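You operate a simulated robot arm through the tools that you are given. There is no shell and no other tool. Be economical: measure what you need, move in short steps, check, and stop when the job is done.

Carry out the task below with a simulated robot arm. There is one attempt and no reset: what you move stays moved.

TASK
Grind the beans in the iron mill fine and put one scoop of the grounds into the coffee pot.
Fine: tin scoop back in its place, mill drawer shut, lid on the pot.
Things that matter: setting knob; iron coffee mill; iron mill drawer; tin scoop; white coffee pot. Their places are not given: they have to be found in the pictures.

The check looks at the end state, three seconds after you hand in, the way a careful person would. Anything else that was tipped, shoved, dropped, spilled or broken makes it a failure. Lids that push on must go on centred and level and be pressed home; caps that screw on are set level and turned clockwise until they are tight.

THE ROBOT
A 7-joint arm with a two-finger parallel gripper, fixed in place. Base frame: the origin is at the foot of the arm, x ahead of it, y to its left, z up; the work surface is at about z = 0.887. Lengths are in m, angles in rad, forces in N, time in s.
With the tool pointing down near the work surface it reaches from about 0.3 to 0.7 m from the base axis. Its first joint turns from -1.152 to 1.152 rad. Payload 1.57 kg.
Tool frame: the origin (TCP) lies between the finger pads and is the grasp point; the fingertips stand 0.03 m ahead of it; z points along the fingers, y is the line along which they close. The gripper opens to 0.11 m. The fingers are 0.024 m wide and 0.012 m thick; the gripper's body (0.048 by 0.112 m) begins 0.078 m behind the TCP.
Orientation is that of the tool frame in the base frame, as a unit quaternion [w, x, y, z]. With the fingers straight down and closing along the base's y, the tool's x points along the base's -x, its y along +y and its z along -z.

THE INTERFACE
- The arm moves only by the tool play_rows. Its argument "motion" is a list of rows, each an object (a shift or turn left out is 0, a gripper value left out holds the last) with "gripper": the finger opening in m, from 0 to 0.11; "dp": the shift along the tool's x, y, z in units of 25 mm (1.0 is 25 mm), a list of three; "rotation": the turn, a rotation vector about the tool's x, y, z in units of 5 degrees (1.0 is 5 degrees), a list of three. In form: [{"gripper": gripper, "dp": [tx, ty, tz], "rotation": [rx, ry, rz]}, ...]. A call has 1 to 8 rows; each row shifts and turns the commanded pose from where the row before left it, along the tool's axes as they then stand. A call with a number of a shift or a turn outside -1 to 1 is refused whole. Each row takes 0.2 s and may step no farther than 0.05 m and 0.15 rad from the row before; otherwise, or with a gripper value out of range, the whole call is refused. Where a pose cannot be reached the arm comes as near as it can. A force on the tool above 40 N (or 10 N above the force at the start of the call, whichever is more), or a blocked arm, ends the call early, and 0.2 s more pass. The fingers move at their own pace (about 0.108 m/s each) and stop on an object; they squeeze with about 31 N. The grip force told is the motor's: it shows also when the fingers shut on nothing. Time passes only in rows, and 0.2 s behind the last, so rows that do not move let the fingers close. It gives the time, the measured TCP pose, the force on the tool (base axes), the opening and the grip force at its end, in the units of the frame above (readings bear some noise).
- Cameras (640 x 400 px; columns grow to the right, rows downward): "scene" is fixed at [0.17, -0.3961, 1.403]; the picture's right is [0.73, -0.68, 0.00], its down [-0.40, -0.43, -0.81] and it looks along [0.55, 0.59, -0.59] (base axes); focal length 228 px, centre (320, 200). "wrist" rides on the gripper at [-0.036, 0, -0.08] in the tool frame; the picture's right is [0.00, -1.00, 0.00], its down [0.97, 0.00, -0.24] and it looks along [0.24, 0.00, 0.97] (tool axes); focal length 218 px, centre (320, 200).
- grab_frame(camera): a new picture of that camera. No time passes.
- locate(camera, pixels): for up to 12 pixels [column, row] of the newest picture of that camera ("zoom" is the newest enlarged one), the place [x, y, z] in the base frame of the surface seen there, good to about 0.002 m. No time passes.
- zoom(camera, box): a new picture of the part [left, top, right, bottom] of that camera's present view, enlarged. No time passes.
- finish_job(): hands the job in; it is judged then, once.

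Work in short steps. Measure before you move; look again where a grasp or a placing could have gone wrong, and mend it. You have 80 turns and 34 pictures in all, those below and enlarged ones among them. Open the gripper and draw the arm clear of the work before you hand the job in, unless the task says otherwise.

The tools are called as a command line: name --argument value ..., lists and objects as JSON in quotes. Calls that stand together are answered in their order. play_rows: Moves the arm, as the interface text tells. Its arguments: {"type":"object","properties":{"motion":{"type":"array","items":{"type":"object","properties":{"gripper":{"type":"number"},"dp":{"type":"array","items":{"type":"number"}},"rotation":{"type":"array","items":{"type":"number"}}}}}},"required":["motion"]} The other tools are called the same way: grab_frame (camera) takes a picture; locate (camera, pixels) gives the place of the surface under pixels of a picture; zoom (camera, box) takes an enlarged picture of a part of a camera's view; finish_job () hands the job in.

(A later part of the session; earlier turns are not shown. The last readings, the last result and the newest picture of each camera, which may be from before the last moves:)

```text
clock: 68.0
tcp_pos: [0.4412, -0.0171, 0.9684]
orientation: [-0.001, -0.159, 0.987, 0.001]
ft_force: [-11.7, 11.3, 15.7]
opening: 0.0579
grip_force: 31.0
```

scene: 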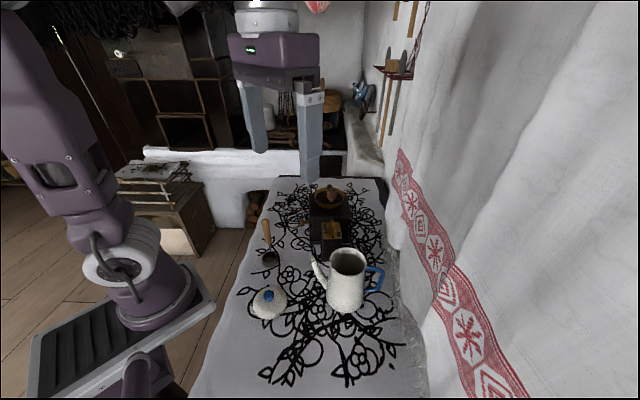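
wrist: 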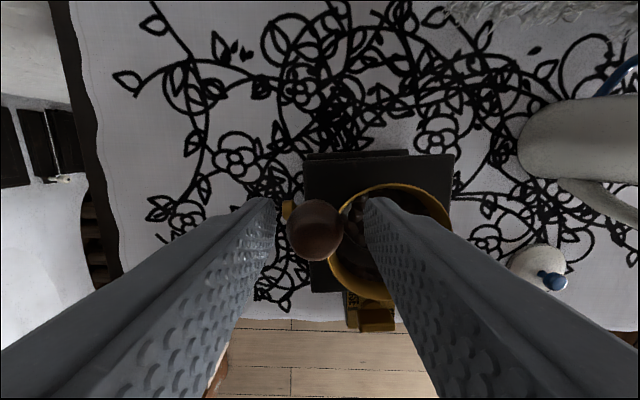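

The opening grew to 58 mm, so the box lags the fingers a little. I continue and then look.

play_rows --motion '[{"dp": [-0.004, -0.168, 0], "rotation": [0, 0, -0.5]}, {"dp": [-0.004, -0.168, 0], "rotation": [0, 0, -0.5]}, {"dp": [-0.004, -0.168, 0], "rotation": [0, 0, -0.5]}, {"dp": [-0.004, -0.168, 0], "rotation": [0, 0, -0.5]}, {"dp": [-0.004, -0.168, 0], "rotation": [0, 0, -0.5]}, {"dp": [-0.004, -0.168, 0], "rotation": [0, 0, -0.5]}, {"dp": [-0.004, -0.168, 0], "rotation": [0, 0, -0.5]}, {"dp": [-0.004, -0.168, 0], "rotation": [0, 0, -0.5]}]'

zoom --camera "scene" --box '[230, 165, 390, 265]'

```text
clock: 68.9
tcp_pos: [0.4468, -0.0294, 0.9682]
orientation: [0.0, -0.226, 0.974, 0.003]
ft_force: [-4.5, 4.6, 10.4]
opening: 0.0587
grip_force: 30.3
stopped in row 4: the force on the tool passed its limit (the readings are from after the stop); the commanded pose is now the measured one
```

```text
4.00 times, centred on (310, 215) of scene
```

zoom: 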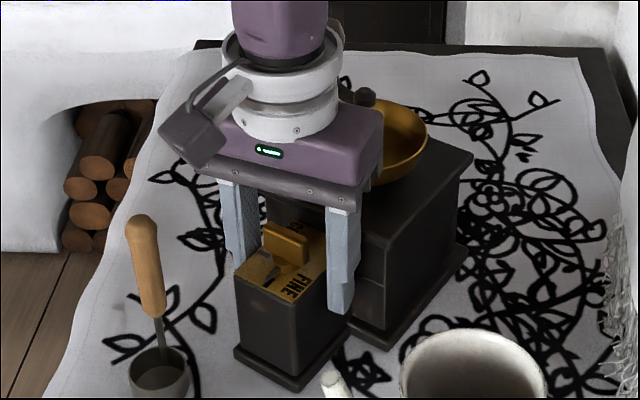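

I measure the mill's current pose from this picture.

locate --camera "zoom" --pixels '[[238, 275], [318, 300], [388, 240], [468, 155], [430, 195], [365, 95], [425, 130], [245, 245], [285, 240]]'

```text
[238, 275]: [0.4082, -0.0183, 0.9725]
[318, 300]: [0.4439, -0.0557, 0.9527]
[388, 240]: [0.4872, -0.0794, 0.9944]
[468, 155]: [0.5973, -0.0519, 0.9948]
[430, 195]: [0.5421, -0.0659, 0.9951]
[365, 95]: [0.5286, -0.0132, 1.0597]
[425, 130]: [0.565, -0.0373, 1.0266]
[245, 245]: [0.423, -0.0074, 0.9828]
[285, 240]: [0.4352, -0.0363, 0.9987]
```

The box now faces 194° (33° still to go) and lags the fingers by 12°. I open, realign the gripper to the box and regrip with a slight lift.

play_rows --motion '[{"gripper": 0.085}, {}, {"rotation": [0, 0, 1]}, {"rotation": [0, 0, 1]}, {"rotation": [0, 0, 0.4]}, {"dp": [0.4, 0, 0]}, {}]'

play_rows --motion '[{"gripper": 0.0}, {}, {}, {"dp": [0, 0, -0.03]}, {}]'

```text
clock: 70.5
tcp_pos: [0.4378, -0.0324, 0.968]
orientation: [-0.001, -0.124, 0.992, 0.001]
ft_force: [0.2, 0.3, 0.1]
opening: 0.0853
grip_force: 0.0
```

```text
clock: 71.7
tcp_pos: [0.4356, -0.0321, 0.9691]
orientation: [-0.001, -0.124, 0.992, 0.001]
ft_force: [2.7, -0.1, -0.7]
opening: 0.052
grip_force: 31.0
```

Regripped squarely. I continue the swing in half steps with a little lift.

play_rows --motion '[{"dp": [0, -0.1, -0.04], "rotation": [0, 0, -0.3]}, {"dp": [-0.004, -0.168, 0], "rotation": [0, 0, -0.5]}, {"dp": [-0.004, -0.168, 0], "rotation": [0, 0, -0.5]}, {"dp": [-0.004, -0.168, 0], "rotation": [0, 0, -0.5]}, {"dp": [-0.004, -0.168, 0], "rotation": [0, 0, -0.5]}, {"dp": [-0.004, -0.168, 0], "rotation": [0, 0, -0.5]}, {"dp": [-0.004, -0.168, 0], "rotation": [0, 0, -0.5]}, {"dp": [-0.004, -0.168, 0], "rotation": [0, 0, -0.5]}]'

play_rows --motion '[{"dp": [-0.004, -0.168, 0], "rotation": [0, 0, -0.5]}, {"dp": [-0.004, -0.168, 0], "rotation": [0, 0, -0.5]}, {"dp": [-0.004, -0.168, 0], "rotation": [0, 0, -0.5]}, {"dp": [-0.004, -0.168, 0], "rotation": [0, 0, -0.5]}, {"dp": [-0.004, -0.168, 0], "rotation": [0, 0, -0.5]}, {"dp": [-0.004, -0.168, 0], "rotation": [0, 0, -0.5]}, {"dp": [-0.004, -0.168, 0], "rotation": [0, 0, -0.5]}]'

```text
clock: 73.5
tcp_pos: [0.4484, -0.0612, 0.9697]
orientation: [-0.001, -0.287, 0.958, 0.002]
ft_force: [-10.5, 3.0, 1.3]
opening: 0.0546
grip_force: 31.3
```

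```text
clock: 75.1
tcp_pos: [0.4689, -0.0832, 0.9699]
orientation: [0.0, -0.429, 0.903, 0.002]
ft_force: [-9.1, 0.0, 3.7]
opening: 0.0567
grip_force: 31.3
```

The box should now face about 221°, with the mill centre near (0.536,-0.014). I turn 6° more, then slide it 2 cm to its old place, release and rise.

play_rows --motion '[{"dp": [-0.004, -0.168, 0], "rotation": [0, 0, -0.5]}, {"dp": [-0.004, -0.168, 0], "rotation": [0, 0, -0.5]}, {"dp": [-0.004, -0.168, 0], "rotation": [0, 0, -0.5]}, {"dp": [-0.11, -0.18, 0]}, {"dp": [-0.11, -0.18, 0]}, {"dp": [-0.11, -0.18, 0]}, {"dp": [-0.11, -0.18, 0]}, {}]'

play_rows --motion '[{"gripper": 0.09}, {}, {"dp": [0, 0, -1]}, {"dp": [0, 0, -1]}, {"dp": [0, 0, -1]}, {"dp": [0, 0, -1]}, {"dp": [0, 0, -1]}, {"dp": [0, 0, -1]}]'

grab_frame --camera "wrist"

```text
clock: 76.9
tcp_pos: [0.4995, -0.0915, 0.9694]
orientation: [0.0, -0.486, 0.874, 0.002]
ft_force: [-11.1, -9.6, 2.2]
opening: 0.0534
grip_force: 31.0
```

```text
clock: 78.7
tcp_pos: [0.501, -0.0914, 1.1194]
orientation: [0.0, -0.487, 0.873, 0.003]
ft_force: [-0.2, 0.2, -0.1]
opening: 0.0898
grip_force: 0.1
```

```text
7 pictures are left
```

wrist: 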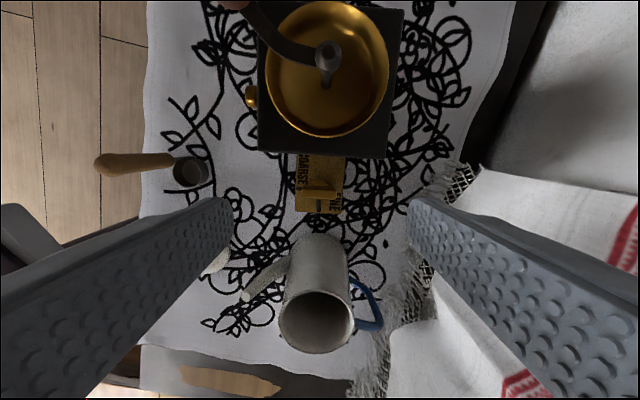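

The mill is back with the box toward the pot. I measure the mill, the drawer knob, scoop and pot in this picture.

locate --camera "wrist" --pixels '[[250, 96], [256, 96], [258, 148], [385, 152], [402, 14], [329, 52], [190, 172], [174, 170], [209, 170], [190, 186], [108, 164], [160, 160]]'

locate --camera "wrist" --pixels '[[315, 288], [315, 353], [280, 320], [352, 320], [317, 320], [180, 160], [172, 161], [196, 160], [198, 185], [262, 20], [250, 108], [250, 87]]'

```text
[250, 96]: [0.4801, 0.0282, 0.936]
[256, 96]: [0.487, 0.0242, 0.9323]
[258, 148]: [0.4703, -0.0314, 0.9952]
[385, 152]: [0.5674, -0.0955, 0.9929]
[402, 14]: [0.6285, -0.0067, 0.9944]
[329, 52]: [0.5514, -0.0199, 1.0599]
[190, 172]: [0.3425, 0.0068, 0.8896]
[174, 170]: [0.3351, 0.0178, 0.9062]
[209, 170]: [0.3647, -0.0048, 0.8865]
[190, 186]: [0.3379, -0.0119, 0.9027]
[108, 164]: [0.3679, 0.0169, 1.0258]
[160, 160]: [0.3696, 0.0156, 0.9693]
```

```text
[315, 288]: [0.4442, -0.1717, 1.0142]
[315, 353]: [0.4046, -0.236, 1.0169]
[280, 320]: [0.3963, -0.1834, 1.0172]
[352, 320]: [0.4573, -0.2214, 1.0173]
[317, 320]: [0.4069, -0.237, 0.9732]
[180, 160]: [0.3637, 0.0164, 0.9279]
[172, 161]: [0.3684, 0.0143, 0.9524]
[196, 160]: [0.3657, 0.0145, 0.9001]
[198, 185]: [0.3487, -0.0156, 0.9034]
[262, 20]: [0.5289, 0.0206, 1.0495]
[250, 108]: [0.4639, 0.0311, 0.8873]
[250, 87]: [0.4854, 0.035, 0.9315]
```

The mill is within 7 mm and 9° of its old pose. The drawer knob is at about (0.482,0.031,0.934) facing 147°, but the crank knob hangs above it, so I'll approach with a tilted gripper. First I move to a staging point and turn.

play_rows --motion '[{"gripper": 0.05, "dp": [0, 0, -1]}, {"dp": [-0.633, 0.875, -0.3]}, {"dp": [-0.633, 0.875, -0.3]}, {"dp": [-0.633, 0.875, 0]}, {"dp": [-0.633, 0.875, 0]}, {"dp": [-0.633, 0.875, 0]}, {"dp": [-0.633, 0.875, 0]}]'

play_rows --motion '[{"rotation": [0, 0, 1]}, {"rotation": [0, 0, 1]}, {"rotation": [0, 0, 1]}, {"rotation": [0, 0, 1]}, {"rotation": [0, 0, 1]}, {"rotation": [0, 0, 1]}, {"rotation": [0, 0, 1]}, {"rotation": [0, 0, 1]}]'

play_rows --motion '[{"rotation": [0, 0, 1]}, {"rotation": [0, 0, 1]}, {"rotation": [0, 0, 1]}, {"rotation": [0, 0, 1]}, {"rotation": [0, 0, 1]}, {"rotation": [0, 0, 1]}, {"rotation": [0, 0, 1]}, {"rotation": [0, 0, 1]}]'

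play_rows --motion '[{"rotation": [0, 0, 1]}, {"rotation": [0, 0, 1]}, {"rotation": [0, 0, 0.3]}, {"rotation": [0, -1, 0]}, {"rotation": [0, -1, 0]}, {"rotation": [0, -1, 0]}, {"rotation": [0, -1, 0]}, {"rotation": [0, -1, 0]}]'

```text
clock: 80.3
tcp_pos: [0.4395, 0.0579, 1.1596]
orientation: [0.0, -0.487, 0.873, 0.002]
ft_force: [0.7, 0.3, -0.6]
opening: 0.05
grip_force: 0.1
```

```text
clock: 82.1
tcp_pos: [0.4389, 0.0593, 1.1606]
orientation: [-0.001, -0.159, 0.987, 0.001]
ft_force: [-0.1, 0.8, -0.7]
opening: 0.0498
grip_force: 0.1
```

```text
clock: 83.9
tcp_pos: [0.4388, 0.0596, 1.1605]
orientation: [-0.001, 0.189, 0.982, 0.002]
ft_force: [0.1, 0.4, -0.5]
opening: 0.0499
grip_force: 0.0
```

```text
clock: 85.7
tcp_pos: [0.4376, 0.0591, 1.1595]
orientation: [0.208, 0.28, 0.935, -0.06]
ft_force: [0.3, 0.4, 0.0]
opening: 0.05
grip_force: 0.1
```

Tilt is 25° with the fingers leaning toward the mill. I go straight down to knob height at the staging point.

play_rows --motion '[{"dp": [0.4226, 0, 0.906]}, {"dp": [0.4226, 0, 0.906]}, {"dp": [0.4226, 0, 0.906]}, {"dp": [0.4226, 0, 0.906]}, {"dp": [0.4226, 0, 0.906]}, {"dp": [0.4226, 0, 0.906]}, {"dp": [0.4226, 0, 0.906]}]'

play_rows --motion '[{"dp": [0.4226, 0, 0.906]}, {"dp": [0.4226, 0, 0.906]}, {"dp": [0.042, 0, 0.09]}, {"dp": [-0.906, 0, 0.4226]}, {"dp": [-0.906, 0, 0.4226]}, {}]'

play_rows --motion '[{"gripper": 0.0}, {}, {}]'

zoom --camera "scene" --box '[240, 165, 384, 255]'

```text
clock: 87.3
tcp_pos: [0.4384, 0.0583, 0.9834]
orientation: [0.206, 0.279, 0.936, -0.06]
ft_force: [-0.5, -0.3, 0.4]
opening: 0.0499
grip_force: 0.0
```

```text
clock: 88.7
tcp_pos: [0.4829, 0.0329, 0.93]
orientation: [0.206, 0.28, 0.936, -0.061]
ft_force: [-4.5, 1.2, 0.2]
opening: 0.0506
grip_force: 0.4
out of reach, approached as far as the arm can: row 2
```

```text
clock: 89.5
tcp_pos: [0.4833, 0.0326, 0.9304]
orientation: [0.205, 0.28, 0.936, -0.061]
ft_force: [-7.3, -10.2, -0.3]
opening: 0.0233
grip_force: 30.7
```

```text
4.44 times, centred on (312, 210) of scene
```

zoom: 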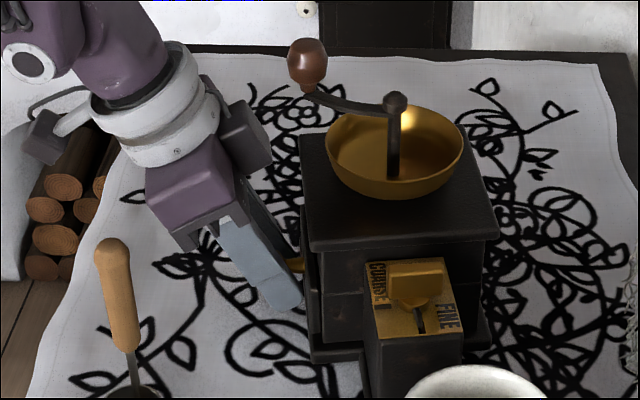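

The drawer knob is gripped (23 mm). I pull the drawer out gently, 5 cm.

play_rows --motion '[{"dp": [0.226, 0, -0.1056]}, {"dp": [0.226, 0, -0.1056]}, {"dp": [0.226, 0, -0.1056]}, {"dp": [0.226, 0, -0.1056]}, {"dp": [0.226, 0, -0.1056]}, {"dp": [0.226, 0, -0.1056]}, {"dp": [0.226, 0, -0.1056]}, {"dp": [0.226, 0, -0.1056]}]'

```text
clock: 91.3
tcp_pos: [0.443, 0.0622, 0.93]
orientation: [0.205, 0.28, 0.936, -0.061]
ft_force: [0.0, 0.4, 0.6]
opening: 0.0233
grip_force: 30.9
```

It slides freely. I pull 2 cm more and look.

play_rows --motion '[{"dp": [0.226, 0, -0.1056]}, {"dp": [0.226, 0, -0.1056]}, {"dp": [0.226, 0, -0.1056]}, {}]'

zoom --camera "scene" --box '[240, 175, 368, 275]'

```text
clock: 92.3
tcp_pos: [0.4364, 0.0776, 0.9319]
orientation: [0.205, 0.279, 0.936, -0.061]
ft_force: [-3.6, -4.3, 1.0]
opening: 0.0239
grip_force: 30.6
out of reach, approached as far as the arm can: row 1, 2, 3
```

```text
4.00 times, centred on (304, 225) of scene
```

zoom: 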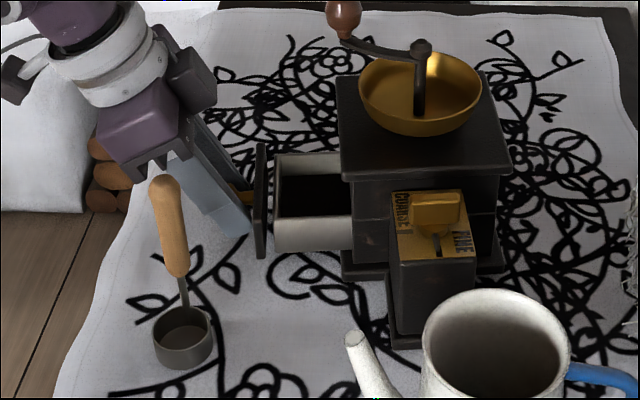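

The drawer is open with grounds inside. I measure the drawer and the scoop.

locate --camera "zoom" --pixels '[[276, 218], [350, 214], [277, 156], [338, 153], [310, 195], [290, 205], [335, 200], [262, 150], [263, 205], [310, 160], [300, 180], [330, 180]]'

locate --camera "zoom" --pixels '[[163, 190], [170, 230], [176, 260], [183, 290], [186, 308], [155, 335], [212, 332], [182, 318], [184, 368], [182, 345], [155, 178], [185, 270]]'

```text
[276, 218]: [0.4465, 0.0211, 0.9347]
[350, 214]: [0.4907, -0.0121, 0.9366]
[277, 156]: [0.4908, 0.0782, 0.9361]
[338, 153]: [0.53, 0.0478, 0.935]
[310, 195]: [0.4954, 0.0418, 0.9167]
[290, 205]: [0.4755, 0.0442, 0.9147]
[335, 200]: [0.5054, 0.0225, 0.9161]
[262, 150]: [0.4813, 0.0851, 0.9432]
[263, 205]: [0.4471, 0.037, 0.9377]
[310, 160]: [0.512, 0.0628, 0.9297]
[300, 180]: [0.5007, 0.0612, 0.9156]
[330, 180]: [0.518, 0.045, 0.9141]
```

```text
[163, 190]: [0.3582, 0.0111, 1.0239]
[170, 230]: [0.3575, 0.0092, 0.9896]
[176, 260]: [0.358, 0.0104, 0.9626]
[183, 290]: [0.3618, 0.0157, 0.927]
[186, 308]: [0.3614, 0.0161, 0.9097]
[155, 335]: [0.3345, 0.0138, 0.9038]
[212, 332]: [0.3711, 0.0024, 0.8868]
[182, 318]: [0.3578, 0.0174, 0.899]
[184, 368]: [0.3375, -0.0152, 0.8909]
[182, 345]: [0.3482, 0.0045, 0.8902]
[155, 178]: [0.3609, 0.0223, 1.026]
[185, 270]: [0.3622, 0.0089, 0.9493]
```

Grounds lie at z≈0.915 in the drawer (rim 0.936); the scoop's handle is upright at about (0.3635,0.0135). I release the drawer knob, rise, and straighten the gripper.

play_rows --motion '[{"gripper": 0.05}, {}, {"dp": [-0.4226, 0, -0.906]}, {"dp": [-0.4226, 0, -0.906]}, {"dp": [-0.4226, 0, -0.906]}, {"dp": [-0.4226, 0, -0.906]}, {"dp": [-0.4226, 0, -0.906]}, {"dp": [-0.4226, 0, -0.906]}]'

play_rows --motion '[{"dp": [-0.4226, 0, -0.906]}, {"rotation": [0, 1, 0]}, {"rotation": [0, 1, 0]}, {"rotation": [0, 1, 0]}, {"rotation": [0, 1, 0]}, {"rotation": [0, 1, 0]}, {}]'

```text
clock: 94.1
tcp_pos: [0.4357, 0.0751, 1.083]
orientation: [0.205, 0.279, 0.936, -0.06]
ft_force: [-0.3, -0.4, 0.5]
opening: 0.05
grip_force: 0.0
```

```text
clock: 95.7
tcp_pos: [0.4367, 0.0748, 1.109]
orientation: [-0.002, 0.286, 0.958, 0.002]
ft_force: [-0.7, 0.5, -0.4]
opening: 0.0501
grip_force: 0.1
```

Now over the scoop handle and down to z≈1.008, then close.

play_rows --motion '[{"dp": [0.274, -0.915, 0]}, {"dp": [0.274, -0.915, 0]}, {"dp": [0.274, -0.915, 0]}, {"dp": [0.274, -0.915, 0]}, {"dp": [0, 0, 1]}, {"dp": [0, 0, 1]}, {"dp": [0, 0, 1]}, {"dp": [0, 0, 1]}]'

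play_rows --motion '[{"gripper": 0.0}, {}, {}]'

```text
clock: 97.5
tcp_pos: [0.3624, 0.0139, 1.0094]
orientation: [-0.001, 0.286, 0.958, 0.001]
ft_force: [-0.5, -0.4, 0.6]
opening: 0.0501
grip_force: 0.1
```

```text
clock: 98.3
tcp_pos: [0.3635, 0.013, 1.0094]
orientation: [-0.001, 0.287, 0.958, 0.002]
ft_force: [0.5, 0.0, -0.8]
opening: 0.0165
grip_force: 30.8
```

The scoop is held (16.5 mm). I lift it, carry it over the drawer, and turn it so that the handle clears the crank.

play_rows --motion '[{"dp": [0, 0, -1]}, {"dp": [0, 0, -1]}, {"dp": [0, 0, -1]}, {"dp": [0, 0, -1]}, {"dp": [-0.738, 0.9, 0]}, {"dp": [-0.738, 0.9, 0]}, {"dp": [-0.738, 0.9, 0]}, {"dp": [-0.738, 0.9, 0]}]'

play_rows --motion '[{"rotation": [0, 0, -1]}, {"rotation": [0, 0, -1]}, {"rotation": [0, 0, -1]}, {"rotation": [0, 0, -1]}, {"rotation": [0, 0, -1]}, {"rotation": [0, 0, -1]}, {"rotation": [0, 0, -1]}, {"rotation": [0, 0, -1]}]'

play_rows --motion '[{"rotation": [0, 0, -1]}, {"rotation": [0, 0, -1]}, {"rotation": [0, 0, -1]}, {"rotation": [0, 0, -1]}, {"rotation": [0, 0, -1]}, {"rotation": [0, 0, -1]}, {"rotation": [0, 0, -0.6]}, {}]'

```text
clock: 100.1
tcp_pos: [0.4765, 0.0495, 1.1086]
orientation: [-0.002, 0.287, 0.958, 0.002]
ft_force: [-0.3, -0.6, -0.7]
opening: 0.017
grip_force: 31.1
```

```text
clock: 101.9
tcp_pos: [0.4743, 0.0478, 1.1091]
orientation: [-0.001, -0.06, 0.998, 0.002]
ft_force: [-0.1, -0.1, -1.6]
opening: 0.0166
grip_force: 30.9
```

```text
clock: 103.7
tcp_pos: [0.4744, 0.049, 1.1069]
orientation: [-0.001, -0.34, 0.941, 0.002]
ft_force: [0.2, 0.4, -0.9]
opening: 0.0167
grip_force: 31.3
```

The bowl should now be over the drawer. I lower it carefully into the grounds, watching the force.

play_rows --motion '[{"dp": [0, 0, 0.7]}, {"dp": [0, 0, 0.7]}, {"dp": [0, 0, 0.6]}, {"dp": [0, 0, 0.5]}, {"dp": [0, 0, 0.3]}, {}]'

play_rows --motion '[{"dp": [0, 0, 0.2]}, {"dp": [0, 0, 0.2]}, {"dp": [0, 0, 0.2]}, {}]'

zoom --camera "scene" --box '[256, 170, 352, 230]'

```text
clock: 105.1
tcp_pos: [0.4731, 0.0494, 1.0388]
orientation: [0.001, -0.341, 0.94, 0.002]
ft_force: [2.2, 2.0, 29.3]
opening: 0.0169
grip_force: 31.1
```

```text
clock: 105.4
tcp_pos: [0.4734, 0.0484, 1.0382]
orientation: [0.001, -0.341, 0.94, 0.0]
ft_force: [-1.9, -2.5, 10.2]
opening: 0.0165
grip_force: 30.9
stopped in row 1: the force on the tool passed its limit (the readings are from after the stop); the commanded pose is now the measured one
```

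```text
6.67 times, centred on (304, 200) of scene
```

zoom: 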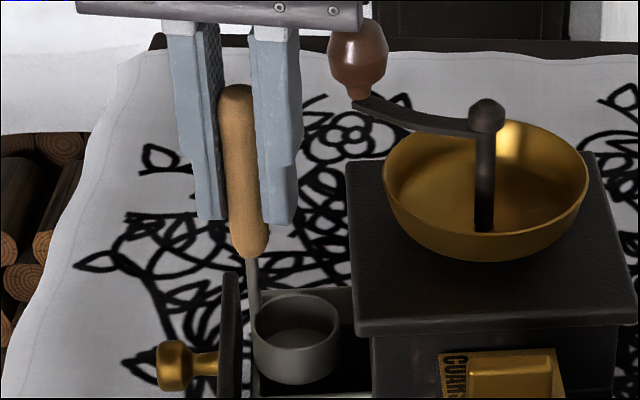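

Something resists at z 1.038. I measure the bowl and drawer walls in this picture.

locate --camera "zoom" --pixels '[[295, 380], [295, 345], [256, 330], [338, 330], [300, 295], [250, 388], [360, 393], [228, 340], [345, 300], [350, 350], [270, 286], [250, 300]]'

```text
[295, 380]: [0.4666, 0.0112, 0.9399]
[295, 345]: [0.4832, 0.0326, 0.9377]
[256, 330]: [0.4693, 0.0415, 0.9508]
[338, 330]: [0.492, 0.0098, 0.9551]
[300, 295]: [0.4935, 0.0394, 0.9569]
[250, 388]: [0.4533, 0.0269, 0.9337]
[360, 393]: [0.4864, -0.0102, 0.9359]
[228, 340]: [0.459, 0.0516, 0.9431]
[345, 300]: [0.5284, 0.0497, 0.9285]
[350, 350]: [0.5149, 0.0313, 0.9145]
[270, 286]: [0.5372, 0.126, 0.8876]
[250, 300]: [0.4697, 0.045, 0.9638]
```

The bowl sat on the drawer's near wall and the scoop slid about 2 cm up in the grip. I set the scoop on clear cloth nearby at (0.40,0.03) and regrip it higher.

play_rows --motion '[{"dp": [0, 0, -1]}, {"dp": [0, 0, -1]}, {"dp": [0, 0, -1]}, {"dp": [0.908, 0.44, 0]}, {"dp": [0.908, 0.44, 0]}, {"dp": [0.908, 0.44, 0]}, {}]'

play_rows --motion '[{"dp": [0, 0, 1]}, {"dp": [0, 0, 1]}, {"dp": [0, 0, 1]}, {"dp": [0, 0, 1]}, {"dp": [0, 0, 0.6]}, {"dp": [0, 0, 0.2]}, {}]'

```text
clock: 107.0
tcp_pos: [0.3992, 0.0275, 1.1135]
orientation: [0.001, -0.34, 0.94, 0.001]
ft_force: [-0.2, -0.4, -0.5]
opening: 0.0168
grip_force: 31.0
```

```text
clock: 108.6
tcp_pos: [0.4014, 0.0297, 0.9917]
orientation: [0.001, -0.34, 0.94, 0.001]
ft_force: [0.8, 0.5, -2.2]
opening: 0.0165
grip_force: 32.0
```

play_rows --motion '[{"dp": [0, 0, 0.08]}, {"dp": [0, 0, 0.06]}, {}]'

```text
clock: 109.2
tcp_pos: [0.3998, 0.029, 0.9905]
orientation: [0.002, -0.341, 0.94, 0.001]
ft_force: [-5.0, 0.4, 17.3]
opening: 0.0165
grip_force: 31.6
stopped in row 2: the force on the tool passed its limit (the readings are from after the stop); the commanded pose is now the measured one
```

Contact with the table at z 0.990. I open, rise 2.2 cm and grip again.

play_rows --motion '[{"gripper": 0.03}, {}, {"dp": [0, 0, -0.45]}, {"dp": [0, 0, -0.45]}, {}, {"gripper": 0.0}, {}, {}]'

```text
clock: 111.0
tcp_pos: [0.4014, 0.0298, 1.0117]
orientation: [0.003, -0.341, 0.94, 0.001]
ft_force: [-1.2, 0.9, 5.3]
opening: 0.0167
grip_force: 31.1
```

Regripped with the bowl bottom 0.125 m below the TCP. I lift and go back over the drawer, now 12 mm farther from the near wall, and lower gently.

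play_rows --motion '[{"dp": [0, 0, -1]}, {"dp": [0, 0, -1]}, {"dp": [0, 0, -1]}, {"dp": [0, 0, -1]}, {"dp": [-0.79, -0.287, 0]}, {"dp": [-0.79, -0.287, 0]}, {"dp": [-0.79, -0.287, 0]}, {"dp": [-0.79, -0.287, 0]}]'

play_rows --motion '[{}, {"dp": [0, 0, 0.7]}, {"dp": [0, 0, 0.7]}, {"dp": [0, 0, 0.5]}, {"dp": [0, 0, 0.4]}, {"dp": [0, 0, 0.3]}, {}]'

play_rows --motion '[{"dp": [0, 0, 0.2]}, {"dp": [0, 0, 0.2]}, {"dp": [0, 0, 0.2]}, {"dp": [0, 0, 0.15]}, {}]'

```text
clock: 112.8
tcp_pos: [0.481, 0.0588, 1.1138]
orientation: [0.002, -0.34, 0.94, 0.001]
ft_force: [0.1, -0.4, -0.8]
opening: 0.0168
grip_force: 31.5
```

```text
clock: 114.4
tcp_pos: [0.4812, 0.058, 1.0476]
orientation: [0.005, -0.341, 0.94, 0.001]
ft_force: [2.0, 3.5, 29.1]
opening: 0.0169
grip_force: 30.9
```

```text
clock: 115.1
tcp_pos: [0.4821, 0.0566, 1.0373]
orientation: [0.003, -0.34, 0.94, 0.0]
ft_force: [-1.9, -1.7, 11.7]
opening: 0.0168
grip_force: 30.7
stopped in row 3: the force on the tool passed its limit (the readings are from after the stop); the commanded pose is now the measured one
```

It met resistance again near z 1.048. I need to see whether it is the grounds or a wall.

zoom --camera "scene" --box '[264, 190, 344, 240]'

```text
8.00 times, centred on (304, 215) of scene
```

zoom: 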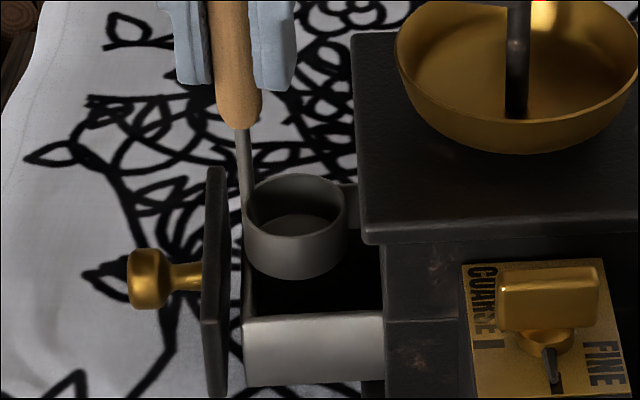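

locate --camera "zoom" --pixels '[[295, 277], [295, 240], [296, 175], [247, 205], [346, 205], [300, 295], [360, 290], [365, 250], [250, 300], [248, 185], [355, 195], [262, 180]]'

```text
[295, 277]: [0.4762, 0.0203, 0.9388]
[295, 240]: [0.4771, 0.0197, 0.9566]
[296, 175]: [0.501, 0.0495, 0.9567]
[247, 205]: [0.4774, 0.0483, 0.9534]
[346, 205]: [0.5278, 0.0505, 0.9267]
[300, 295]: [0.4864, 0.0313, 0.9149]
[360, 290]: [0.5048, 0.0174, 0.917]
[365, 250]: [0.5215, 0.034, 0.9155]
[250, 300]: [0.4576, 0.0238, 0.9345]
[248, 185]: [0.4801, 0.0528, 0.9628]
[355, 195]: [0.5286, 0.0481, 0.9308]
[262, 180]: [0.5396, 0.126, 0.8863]
```

The bowl bottom is still at z 0.938: its outer edge caught on the drawer's front wall (the inside is only about 45 mm deep). The scoop slid in the grip again, so I repeat the regrip on the clear spot.

play_rows --motion '[{"dp": [0, 0, -1]}, {"dp": [0, 0, -1]}, {"dp": [0, 0, -1]}, {"dp": [0.79, 0.312, 0]}, {"dp": [0.79, 0.312, 0]}, {"dp": [0.79, 0.312, 0]}, {"dp": [0.79, 0.312, 0]}, {}]'

play_rows --motion '[{"dp": [0, 0, 1]}, {"dp": [0, 0, 1]}, {"dp": [0, 0, 1]}, {"dp": [0, 0, 1]}, {"dp": [0, 0, 0.6]}, {"dp": [0, 0, 0.2]}, {}]'

play_rows --motion '[{"dp": [0, 0, 0.08]}, {"dp": [0, 0, 0.06]}, {"dp": [0, 0, 0.04]}, {}]'

```text
clock: 116.9
tcp_pos: [0.3991, 0.0296, 1.1092]
orientation: [0.003, -0.34, 0.94, 0.001]
ft_force: [0.7, -0.3, 0.1]
opening: 0.0165
grip_force: 30.8
```

```text
clock: 118.5
tcp_pos: [0.4001, 0.0316, 0.99]
orientation: [0.004, -0.341, 0.94, 0.0]
ft_force: [0.5, -0.1, -1.3]
opening: 0.0164
grip_force: 31.1
```

```text
clock: 119.0
tcp_pos: [0.401, 0.0324, 0.9904]
orientation: [0.005, -0.342, 0.94, 0.0]
ft_force: [-6.3, 1.3, 19.2]
opening: 0.0168
grip_force: 30.9
stopped in row 2: the force on the tool passed its limit (the readings are from after the stop); the commanded pose is now the measured one
```

I regrip 2.2 cm higher, lift, and move over the drawer 5.5 mm closer to the mill than before.

play_rows --motion '[{"gripper": 0.03}, {}, {"dp": [0, 0, -0.45]}, {"dp": [0, 0, -0.45]}, {}, {"gripper": 0.0}, {}, {}]'

play_rows --motion '[{"dp": [0, 0, -1]}, {"dp": [0, 0, -1]}, {"dp": [0, 0, -1]}, {"dp": [0, 0, -1]}, {"dp": [-0.793, -0.387, 0]}, {"dp": [-0.793, -0.387, 0]}, {"dp": [-0.793, -0.387, 0]}, {"dp": [-0.793, -0.387, 0]}]'

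play_rows --motion '[{}, {"dp": [0, 0, 0.6]}, {"dp": [0, 0, 0.6]}, {"dp": [0, 0, 0.4]}, {"dp": [0, 0, 0.3]}, {"dp": [0, 0, 0.15]}, {}]'

```text
clock: 120.8
tcp_pos: [0.4012, 0.031, 1.0126]
orientation: [0.005, -0.341, 0.94, -0.001]
ft_force: [-1.0, 0.9, 7.2]
opening: 0.0166
grip_force: 31.1
```

```text
clock: 122.6
tcp_pos: [0.4855, 0.053, 1.1134]
orientation: [0.004, -0.342, 0.94, 0.001]
ft_force: [-5.6, 1.3, -1.3]
opening: 0.0165
grip_force: 31.6
```

```text
clock: 124.2
tcp_pos: [0.4874, 0.052, 1.0618]
orientation: [0.006, -0.342, 0.94, 0.0]
ft_force: [0.1, -0.9, -0.1]
opening: 0.0165
grip_force: 30.9
```

Free so far, with the bottom at the drawer rim level. I continue in 3–5 mm steps.

play_rows --motion '[{"dp": [0, 0, 0.2]}, {"dp": [0, 0, 0.2]}, {"dp": [0, 0, 0.2]}, {}]'

```text
clock: 125.2
tcp_pos: [0.4865, 0.0528, 1.0455]
orientation: [0.005, -0.34, 0.94, 0.0]
ft_force: [-1.2, -0.8, -1.2]
opening: 0.0166
grip_force: 30.7
```

The bowl is inside the drawer now without contact. I go on into the grounds.

play_rows --motion '[{"dp": [0, 0, 0.2]}, {"dp": [0, 0, 0.2]}, {"dp": [0, 0, 0.2]}, {"dp": [0, 0, 0.15]}, {}]'

```text
clock: 126.4
tcp_pos: [0.488, 0.0527, 1.0295]
orientation: [0.007, -0.341, 0.94, -0.001]
ft_force: [1.8, 2.3, 29.0]
opening: 0.0169
grip_force: 31.3
```

The bowl stands on the drawer floor (bottom ≈0.904), about 1 cm into the grounds. I look into the bowl.

zoom --camera "scene" --box '[276, 195, 340, 235]'

```text
10.00 times, centred on (308, 215) of scene
```

zoom: 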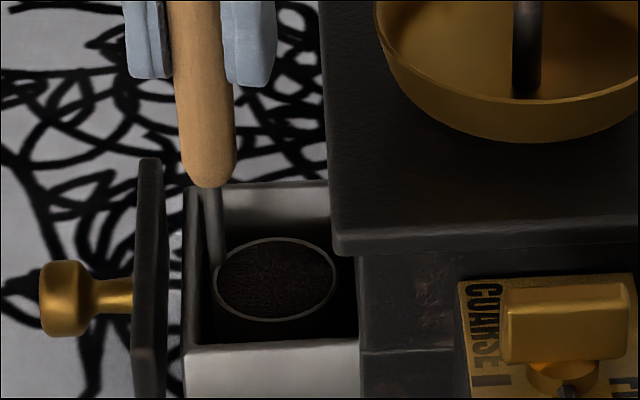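

The bowl is full of grounds, level with its rim. I lift it straight and level, draw it away from the crank, and raise it to travel height.

play_rows --motion '[{"dp": [0, 0, -0.4]}, {"dp": [0, 0, -0.7]}, {"dp": [0, 0, -0.7]}, {"dp": [0, 0, -0.7]}, {"dp": [0, 0, -0.7]}, {"dp": [0.64, 0.533, 0]}, {"dp": [0.64, 0.533, 0]}, {"dp": [0.64, 0.533, 0]}]'

play_rows --motion '[{"dp": [0, 0, -0.8]}, {"dp": [0, 0, -0.8]}, {"dp": [0, 0, -0.7]}, {"dp": [0.597, -0.714, 0]}, {"dp": [0.597, -0.714, 0]}, {"dp": [0.597, -0.714, 0]}, {"dp": [0.597, -0.714, 0]}, {"dp": [0.597, -0.714, 0]}]'

play_rows --motion '[{"dp": [0.597, -0.714, 0]}, {"dp": [0.597, -0.714, 0]}, {"dp": [0.597, -0.714, 0]}, {"dp": [0.597, -0.714, 0]}, {"dp": [0.597, -0.714, 0]}, {"dp": [0.597, -0.714, 0]}, {}]'

```text
clock: 128.2
tcp_pos: [0.4235, 0.0503, 1.1065]
orientation: [0.005, -0.34, 0.94, 0.0]
ft_force: [-0.4, -1.1, -0.8]
opening: 0.0166
grip_force: 31.1
```

```text
clock: 130.0
tcp_pos: [0.4222, -0.0641, 1.1654]
orientation: [0.005, -0.34, 0.94, 0.0]
ft_force: [0.0, -1.0, -0.3]
opening: 0.0166
grip_force: 31.3
```

```text
clock: 131.6
tcp_pos: [0.4228, -0.203, 1.1649]
orientation: [0.005, -0.341, 0.94, 0.0]
ft_force: [0.8, 0.0, -1.8]
opening: 0.0166
grip_force: 31.2
```

The scoop is above the pot, with its handle-side rim over the pot's centre. I tilt it about that rim in 5° rows.

play_rows --motion '[{"dp": [-0.144, 0.34, 0.016], "rotation": [0.921, 0.389, 0]}, {"dp": [-0.144, 0.34, 0.016], "rotation": [0.921, 0.389, 0]}, {"dp": [-0.144, 0.34, 0.016], "rotation": [0.921, 0.389, 0]}, {"dp": [-0.144, 0.34, 0.016], "rotation": [0.921, 0.389, 0]}, {"dp": [-0.144, 0.34, 0.016], "rotation": [0.921, 0.389, 0]}, {"dp": [-0.144, 0.34, 0.016], "rotation": [0.921, 0.389, 0]}, {"dp": [-0.144, 0.34, 0.016], "rotation": [0.921, 0.389, 0]}, {"dp": [-0.144, 0.34, 0.016], "rotation": [0.921, 0.389, 0]}]'

```text
clock: 133.4
tcp_pos: [0.4036, -0.1388, 1.1391]
orientation: [-0.013, -0.319, 0.884, -0.343]
ft_force: [0.8, -0.7, -0.3]
opening: 0.0
grip_force: 21.3
```

The fingers are shut on nothing: the scoop has slipped out. I need to see where it went.

grab_frame --camera "scene"

```text
1 pictures are left
```

scene: 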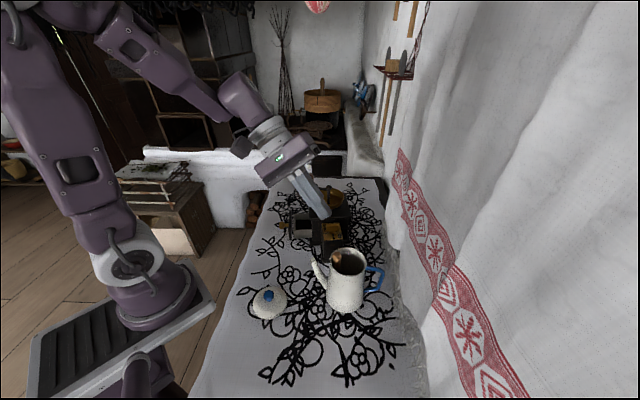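

The scoop fell bowl-first into the pot; its handle end shows at the mouth near (338,258). I measure it.

locate --camera "scene" --pixels '[[333, 252], [336, 255], [338, 258], [341, 260], [335, 260], [344, 262], [332, 256], [340, 254], [338, 263], [347, 264], [350, 262], [334, 248]]'

locate --camera "scene" --pixels '[[347, 248], [364, 260], [330, 262], [346, 276], [355, 262], [355, 268], [340, 266], [334, 254], [336, 258], [337, 252], [331, 259], [342, 256]]'

```text
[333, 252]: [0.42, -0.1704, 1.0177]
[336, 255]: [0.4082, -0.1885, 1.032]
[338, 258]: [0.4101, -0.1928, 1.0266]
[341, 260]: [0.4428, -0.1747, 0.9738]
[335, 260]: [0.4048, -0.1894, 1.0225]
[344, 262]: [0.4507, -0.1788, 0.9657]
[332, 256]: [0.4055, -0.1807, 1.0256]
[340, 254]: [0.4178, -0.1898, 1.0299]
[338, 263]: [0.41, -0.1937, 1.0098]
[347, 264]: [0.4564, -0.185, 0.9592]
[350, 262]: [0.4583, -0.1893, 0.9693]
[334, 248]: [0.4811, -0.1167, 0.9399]
```

```text
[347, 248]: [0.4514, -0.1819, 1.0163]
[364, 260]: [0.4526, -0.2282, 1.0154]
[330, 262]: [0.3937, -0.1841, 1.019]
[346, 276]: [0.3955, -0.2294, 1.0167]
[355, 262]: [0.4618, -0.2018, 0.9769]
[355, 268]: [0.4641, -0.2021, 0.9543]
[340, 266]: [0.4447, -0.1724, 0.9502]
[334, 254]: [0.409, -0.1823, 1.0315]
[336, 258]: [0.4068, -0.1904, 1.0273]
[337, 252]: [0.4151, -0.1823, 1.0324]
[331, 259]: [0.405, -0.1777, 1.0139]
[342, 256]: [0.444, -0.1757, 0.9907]
```

The handle end stands about 15 mm above the pot rim at (0.412,-0.185). I straighten the gripper, go over it, lower the tips to just above the rim, and close on it.

play_rows --motion '[{"gripper": 0.05, "rotation": [-0.921, -0.389, 0]}, {"rotation": [-0.921, -0.389, 0]}, {"rotation": [-0.921, -0.389, 0]}, {"rotation": [-0.921, -0.389, 0]}, {"rotation": [-0.921, -0.389, 0]}, {"rotation": [-0.921, -0.389, 0]}, {"rotation": [-0.921, -0.389, 0]}, {"rotation": [-0.921, -0.389, 0]}]'

play_rows --motion '[{"dp": [0.465, -0.815, 0]}, {"dp": [0.465, -0.815, 0]}, {}, {"dp": [0, 0, 1]}, {"dp": [0, 0, 1]}, {"dp": [0, 0, 1]}, {"dp": [0, 0, 0.54]}, {}]'

play_rows --motion '[{"gripper": 0.0}, {}, {}]'

```text
clock: 135.2
tcp_pos: [0.4038, -0.1389, 1.1405]
orientation: [0.006, -0.341, 0.94, 0.001]
ft_force: [-0.2, 0.5, -0.2]
opening: 0.0503
grip_force: 0.1
```

```text
clock: 137.0
tcp_pos: [0.4126, -0.1845, 1.0497]
orientation: [0.004, -0.341, 0.94, 0.0]
ft_force: [0.2, -0.1, 0.4]
opening: 0.0501
grip_force: 0.0
```

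```text
clock: 137.8
tcp_pos: [0.4128, -0.1839, 1.0515]
orientation: [0.004, -0.34, 0.94, 0.0]
ft_force: [0.5, -0.5, 0.5]
opening: 0.0165
grip_force: 31.4
```

Gripped (16.5 mm). I bring the handle to near the pot's centre, cage it, slide the fingers 4.5 cm down for a firm grip, and lift.

play_rows --motion '[{"dp": [0.08, -0.32, 0]}, {"dp": [0.08, -0.32, 0]}, {}, {"gripper": 0.022}, {"dp": [0, 0, 0.6]}, {"dp": [0, 0, 0.6]}, {"dp": [0, 0, 0.6]}, {}]'

play_rows --motion '[{"gripper": 0.0}, {}, {}, {"dp": [0, 0, -0.3]}, {"dp": [0, 0, -0.6]}, {"dp": [0, 0, -0.6]}, {"dp": [0, 0, -0.6]}, {}]'

```text
clock: 139.5
tcp_pos: [0.4193, -0.1998, 1.0108]
orientation: [0.006, -0.339, 0.941, -0.003]
ft_force: [-3.0, 1.0, 15.3]
opening: 0.0239
grip_force: 0.7
stopped in row 8: the force on the tool passed its limit (the readings are from after the stop); the commanded pose is now the measured one
```

```text
clock: 141.3
tcp_pos: [0.4209, -0.1999, 1.0626]
orientation: [0.007, -0.341, 0.94, -0.003]
ft_force: [-1.1, -0.2, -1.8]
opening: 0.0167
grip_force: 31.2
```

The scoop is lifted partway with no extra load. I raise it clear of the pot and use the last picture to check bowl, pot, lid and drawer together.

play_rows --motion '[{"dp": [0, 0, -0.5]}, {"dp": [0, 0, -0.6]}, {"dp": [0, 0, -0.7]}, {"dp": [0, 0, -0.8]}, {"dp": [0, 0, -0.8]}, {"dp": [0, 0, -0.8]}, {}]'

zoom --camera "scene" --box '[236, 200, 396, 320]'

```text
clock: 142.9
tcp_pos: [0.4168, -0.1999, 1.1687]
orientation: [0.008, -0.34, 0.94, -0.003]
ft_force: [0.2, -0.1, -1.4]
opening: 0.0167
grip_force: 31.0
```

```text
3.33 times, centred on (316, 260) of scene
```

zoom: 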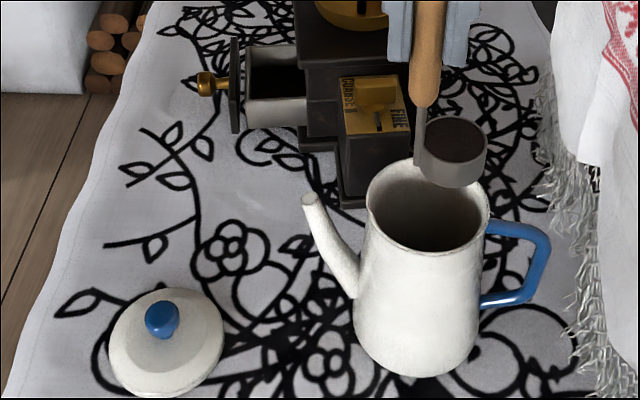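

The bowl is still full, so it must be poured. I measure bowl, pot rim, lid and drawer knob once more.

locate --camera "zoom" --pixels '[[420, 140], [487, 150], [455, 120], [452, 186], [420, 104], [368, 205], [490, 205], [430, 165], [430, 250], [162, 312], [162, 335], [205, 82]]'

locate --camera "zoom" --pixels '[[112, 345], [222, 340], [165, 290], [165, 392], [455, 140], [425, 25], [213, 78], [235, 85], [418, 160], [385, 175], [480, 232], [162, 302]]'

```text
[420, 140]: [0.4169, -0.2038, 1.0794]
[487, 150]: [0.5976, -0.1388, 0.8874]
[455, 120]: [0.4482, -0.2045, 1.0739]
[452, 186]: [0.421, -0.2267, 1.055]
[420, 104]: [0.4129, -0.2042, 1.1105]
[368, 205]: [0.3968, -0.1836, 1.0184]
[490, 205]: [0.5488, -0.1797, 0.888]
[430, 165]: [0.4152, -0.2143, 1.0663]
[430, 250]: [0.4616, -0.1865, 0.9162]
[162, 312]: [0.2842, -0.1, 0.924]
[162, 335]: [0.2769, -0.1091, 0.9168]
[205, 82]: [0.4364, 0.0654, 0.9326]
```

```text
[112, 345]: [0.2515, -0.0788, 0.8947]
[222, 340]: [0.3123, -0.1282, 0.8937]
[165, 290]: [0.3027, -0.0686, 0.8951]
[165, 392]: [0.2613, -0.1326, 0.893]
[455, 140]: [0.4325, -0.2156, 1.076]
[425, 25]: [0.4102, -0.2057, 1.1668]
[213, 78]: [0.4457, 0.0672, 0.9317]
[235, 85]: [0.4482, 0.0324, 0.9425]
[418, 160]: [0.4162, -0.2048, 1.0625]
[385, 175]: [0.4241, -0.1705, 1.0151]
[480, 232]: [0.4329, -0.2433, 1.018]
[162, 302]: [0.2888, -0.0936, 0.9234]
```

The handle-to-bowl direction is now 317°. I turn the scoop 35° so the tilt leans the arm to a comfortable side, centre the pouring rim over the pot, and tilt to about 105°.

play_rows --motion '[{"rotation": [0, 0, 1]}, {"rotation": [0, 0, 1]}, {"rotation": [0, 0, 1]}, {"rotation": [0, 0, 1]}, {"rotation": [0, 0, 1]}, {"rotation": [0, 0, 1]}, {"rotation": [0, 0, 1]}, {"dp": [-0.21, -0.3, 0]}]'

play_rows --motion '[{"dp": [0, 0.328, 0.014], "rotation": [1, 0, 0]}, {"dp": [0, 0.328, 0.014], "rotation": [1, 0, 0]}, {"dp": [0, 0.328, 0.014], "rotation": [1, 0, 0]}, {"dp": [0, 0.328, 0.014], "rotation": [1, 0, 0]}, {"dp": [0, 0.328, 0.014], "rotation": [1, 0, 0]}, {"dp": [0, 0.328, 0.014], "rotation": [1, 0, 0]}, {"dp": [0, 0.328, 0.014], "rotation": [1, 0, 0]}]'

play_rows --motion '[{"dp": [0, 0.328, 0.014], "rotation": [1, 0, 0]}, {"dp": [0, 0.328, 0.014], "rotation": [1, 0, 0]}, {"dp": [0, 0.328, 0.014], "rotation": [1, 0, 0]}, {"dp": [0, 0.328, 0.014], "rotation": [1, 0, 0]}, {"dp": [0, 0.328, 0.014], "rotation": [1, 0, 0]}, {"dp": [0, 0.328, 0.014], "rotation": [1, 0, 0]}, {"dp": [0, 0.328, 0.014], "rotation": [1, 0, 0]}]'

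play_rows --motion '[{"dp": [0, 0.328, 0.014], "rotation": [1, 0, 0]}, {"dp": [0, 0.328, 0.014], "rotation": [1, 0, 0]}, {"dp": [0, 0.328, 0.014], "rotation": [1, 0, 0]}, {"dp": [0, 0.328, 0.014], "rotation": [1, 0, 0]}, {"dp": [0, 0.328, 0.014], "rotation": [1, 0, 0]}, {"dp": [0, 0.328, 0.014], "rotation": [1, 0, 0]}, {"dp": [0, 0.328, 0.014], "rotation": [1, 0, 0]}, {}]'

```text
clock: 144.7
tcp_pos: [0.4237, -0.209, 1.1669]
orientation: [0.006, -0.041, 0.999, -0.001]
ft_force: [0.5, 0.7, -1.3]
opening: 0.0166
grip_force: 30.7
```

```text
clock: 146.3
tcp_pos: [0.4184, -0.1534, 1.1499]
orientation: [0.02, -0.038, 0.952, -0.302]
ft_force: [0.0, 0.8, -0.8]
opening: 0.0167
grip_force: 31.2
```

```text
clock: 147.9
tcp_pos: [0.417, -0.1206, 1.1038]
orientation: [0.03, -0.03, 0.817, -0.575]
ft_force: [0.0, 0.6, -0.8]
opening: 0.0165
grip_force: 30.9
```

```text
clock: 149.7
tcp_pos: [0.4179, -0.1181, 1.0481]
orientation: [-0.038, 0.02, -0.607, 0.794]
ft_force: [0.1, -0.4, -0.9]
opening: 0.0164
grip_force: 31.4
```

The scoop held and was tipped to 105°; the load dropped, so the grounds went into the pot. I tilt back, carry the scoop to its place at (0.3635,0.0133), turn it as it stood, lower it to contact and release.

play_rows --motion '[{"dp": [0, -0.328, 0.014], "rotation": [-1, 0, 0]}, {"dp": [0, -0.328, 0.014], "rotation": [-1, 0, 0]}, {"dp": [0, -0.328, 0.014], "rotation": [-1, 0, 0]}, {"dp": [0, -0.328, 0.014], "rotation": [-1, 0, 0]}, {"dp": [0, -0.328, 0.014], "rotation": [-1, 0, 0]}, {"dp": [0, -0.328, 0.014], "rotation": [-1, 0, 0]}, {"dp": [0, -0.328, 0.014], "rotation": [-1, 0, 0]}]'

play_rows --motion '[{"dp": [0, -0.328, 0.014], "rotation": [-1, 0, 0]}, {"dp": [0, -0.328, 0.014], "rotation": [-1, 0, 0]}, {"dp": [0, -0.328, 0.014], "rotation": [-1, 0, 0]}, {"dp": [0, -0.328, 0.014], "rotation": [-1, 0, 0]}, {"dp": [0, -0.328, 0.014], "rotation": [-1, 0, 0]}, {"dp": [0, -0.328, 0.014], "rotation": [-1, 0, 0]}, {"dp": [0, -0.328, 0.014], "rotation": [-1, 0, 0]}]'

play_rows --motion '[{"dp": [0, -0.328, 0.014], "rotation": [-1, 0, 0]}, {"dp": [0, -0.328, 0.014], "rotation": [-1, 0, 0]}, {"dp": [0, -0.328, 0.014], "rotation": [-1, 0, 0]}, {"dp": [0, -0.328, 0.014], "rotation": [-1, 0, 0]}, {"dp": [0, -0.328, 0.014], "rotation": [-1, 0, 0]}, {"dp": [0, -0.328, 0.014], "rotation": [-1, 0, 0]}, {"dp": [0, -0.328, 0.014], "rotation": [-1, 0, 0]}, {}]'

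play_rows --motion '[{"dp": [0.167, 0.906, 0]}, {"dp": [0.167, 0.906, 0]}, {"dp": [0.167, 0.906, 0]}, {"dp": [0.167, 0.906, 0]}, {"dp": [0.167, 0.906, 0]}, {"dp": [0.167, 0.906, 0]}, {"dp": [0.167, 0.906, 0]}, {"dp": [0.167, 0.906, 0]}]'

play_rows --motion '[{"dp": [0.167, 0.906, 0]}, {"dp": [0.167, 0.906, 0]}, {"rotation": [0, 0, 1]}, {"rotation": [0, 0, 1]}, {"rotation": [0, 0, 1]}, {"rotation": [0, 0, 1]}, {"rotation": [0, 0, 1]}, {"rotation": [0, 0, 1]}]'

play_rows --motion '[{"rotation": [0, 0, 1]}, {"rotation": [0, 0, 1]}, {"rotation": [0, 0, 1]}, {"rotation": [0, 0, 1]}, {"rotation": [0, 0, 1]}, {"rotation": [0, 0, 1]}, {"rotation": [0, 0, 0.9]}, {}]'

```text
clock: 151.3
tcp_pos: [0.4166, -0.1183, 1.1053]
orientation: [0.03, -0.031, 0.819, -0.572]
ft_force: [0.5, -0.6, -0.9]
opening: 0.0169
grip_force: 31.2
```

```text
clock: 152.9
tcp_pos: [0.4183, -0.1549, 1.1491]
orientation: [0.02, -0.039, 0.953, -0.301]
ft_force: [0.4, 0.4, -1.0]
opening: 0.0165
grip_force: 30.7
```

```text
clock: 154.7
tcp_pos: [0.4242, -0.2094, 1.1664]
orientation: [0.007, -0.043, 0.999, 0.001]
ft_force: [0.1, -0.3, -1.0]
opening: 0.0168
grip_force: 30.8
```

```text
clock: 156.5
tcp_pos: [0.3736, -0.0296, 1.1657]
orientation: [0.006, -0.041, 0.999, -0.001]
ft_force: [-0.2, 0.0, -1.2]
opening: 0.0167
grip_force: 30.5
```

```text
clock: 158.3
tcp_pos: [0.3628, 0.0141, 1.1665]
orientation: [0.008, 0.218, 0.976, 0.001]
ft_force: [-0.1, 0.3, -1.1]
opening: 0.0169
grip_force: 31.4
```

```text
clock: 160.1
tcp_pos: [0.361, 0.0151, 1.1658]
orientation: [0.007, 0.497, 0.868, 0.003]
ft_force: [-0.2, 0.1, -0.7]
opening: 0.016
grip_force: 31.2
5 turns are left
```

The scoop is upright over its place. I lower it to the cloth, release and rise; then, with closed fingers, I push the drawer shut by its knob and rise again.

play_rows --motion '[{"dp": [0, 0, 1]}, {"dp": [0, 0, 1]}, {"dp": [0, 0, 1]}, {"dp": [0, 0, 1]}, {"dp": [0, 0, 1]}, {"dp": [0, 0, 1]}, {"dp": [0, 0, 0.3]}, {}]'

play_rows --motion '[{"dp": [0, 0, 0.06]}, {"dp": [0, 0, 0.06]}, {"dp": [0, 0, 0.06]}, {"dp": [0, 0, 0.06]}, {"dp": [0, 0, 0.06]}, {}]'

play_rows --motion '[{"gripper": 0.04}, {}, {"dp": [0, 0, -1]}, {"dp": [0, 0, -1]}, {"dp": [0, 0, -1]}, {"dp": [0, 0, -1]}, {"dp": [0, 0, -1]}, {"dp": [0, 0, -1]}]'

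play_rows --motion '[{"gripper": 0.0, "dp": [0.573, 0.943, 0]}, {"dp": [0.573, 0.943, 0]}, {"dp": [0.573, 0.943, 0]}, {"rotation": [0, 0, -1]}, {"rotation": [0, 0, -1]}, {"rotation": [0, 0, -1]}, {"rotation": [0, 0, -1]}, {"rotation": [0, 0, -1]}]'

play_rows --motion '[{"rotation": [0, 0, -0.2]}, {"dp": [0, 0, 1]}, {"dp": [0, 0, 1]}, {"dp": [0, 0, 1]}, {"dp": [0, 0, 1]}, {"dp": [0, 0, 1]}, {"dp": [0, 0, 1]}, {"dp": [0, 0, 1]}]'

play_rows --motion '[{"dp": [0, 0, 1]}, {"dp": [0, 0, 0.4]}, {"dp": [-0.8, 0, 0]}, {"dp": [-0.8, 0, 0]}, {"dp": [-0.8, 0, 0]}, {"dp": [-0.8, 0, 0]}, {"dp": [-0.13, 0, 0]}, {"dp": [-0.13, 0, 0]}]'

play_rows --motion '[{}, {"dp": [0.8, 0, 0]}, {"dp": [0.8, 0, 0]}, {"dp": [0, 0, -1]}, {"dp": [0, 0, -1]}, {"dp": [0, 0, -1]}, {"dp": [0, 0, -1]}, {"dp": [0, 0, -1]}]'

```text
clock: 161.9
tcp_pos: [0.3639, 0.0143, 1.0068]
orientation: [0.007, 0.497, 0.868, 0.003]
ft_force: [-0.5, 0.2, -0.4]
opening: 0.0168
grip_force: 30.6
```

```text
clock: 163.3
tcp_pos: [0.3653, 0.0148, 0.9999]
orientation: [0.007, 0.498, 0.867, 0.003]
ft_force: [-1.2, 3.6, 25.5]
opening: 0.0166
grip_force: 31.3
```

```text
clock: 165.1
tcp_pos: [0.3615, 0.0148, 1.151]
orientation: [0.008, 0.498, 0.867, 0.003]
ft_force: [0.0, -0.1, -0.6]
opening: 0.0401
grip_force: 0.1
```

```text
clock: 166.9
tcp_pos: [0.4021, 0.0864, 1.15]
orientation: [0.007, 0.298, 0.955, 0.002]
ft_force: [-0.7, 0.0, -0.4]
opening: 0.0002
grip_force: 21.4
```

```text
clock: 168.7
tcp_pos: [0.4047, 0.0864, 0.9746]
orientation: [0.007, 0.29, 0.957, 0.003]
ft_force: [0.7, 0.0, 0.3]
opening: 0.0
grip_force: 20.9
```

```text
clock: 170.5
tcp_pos: [0.4762, 0.04, 0.941]
orientation: [0.007, 0.29, 0.957, 0.002]
ft_force: [-7.8, 8.4, -4.8]
opening: 0.0003
grip_force: 21.3
```

```text
clock: 172.3
tcp_pos: [0.4427, 0.0604, 1.0662]
orientation: [0.007, 0.29, 0.957, 0.002]
ft_force: [0.4, 0.4, 0.2]
opening: 0.0
grip_force: 21.7
4 turns are left
```

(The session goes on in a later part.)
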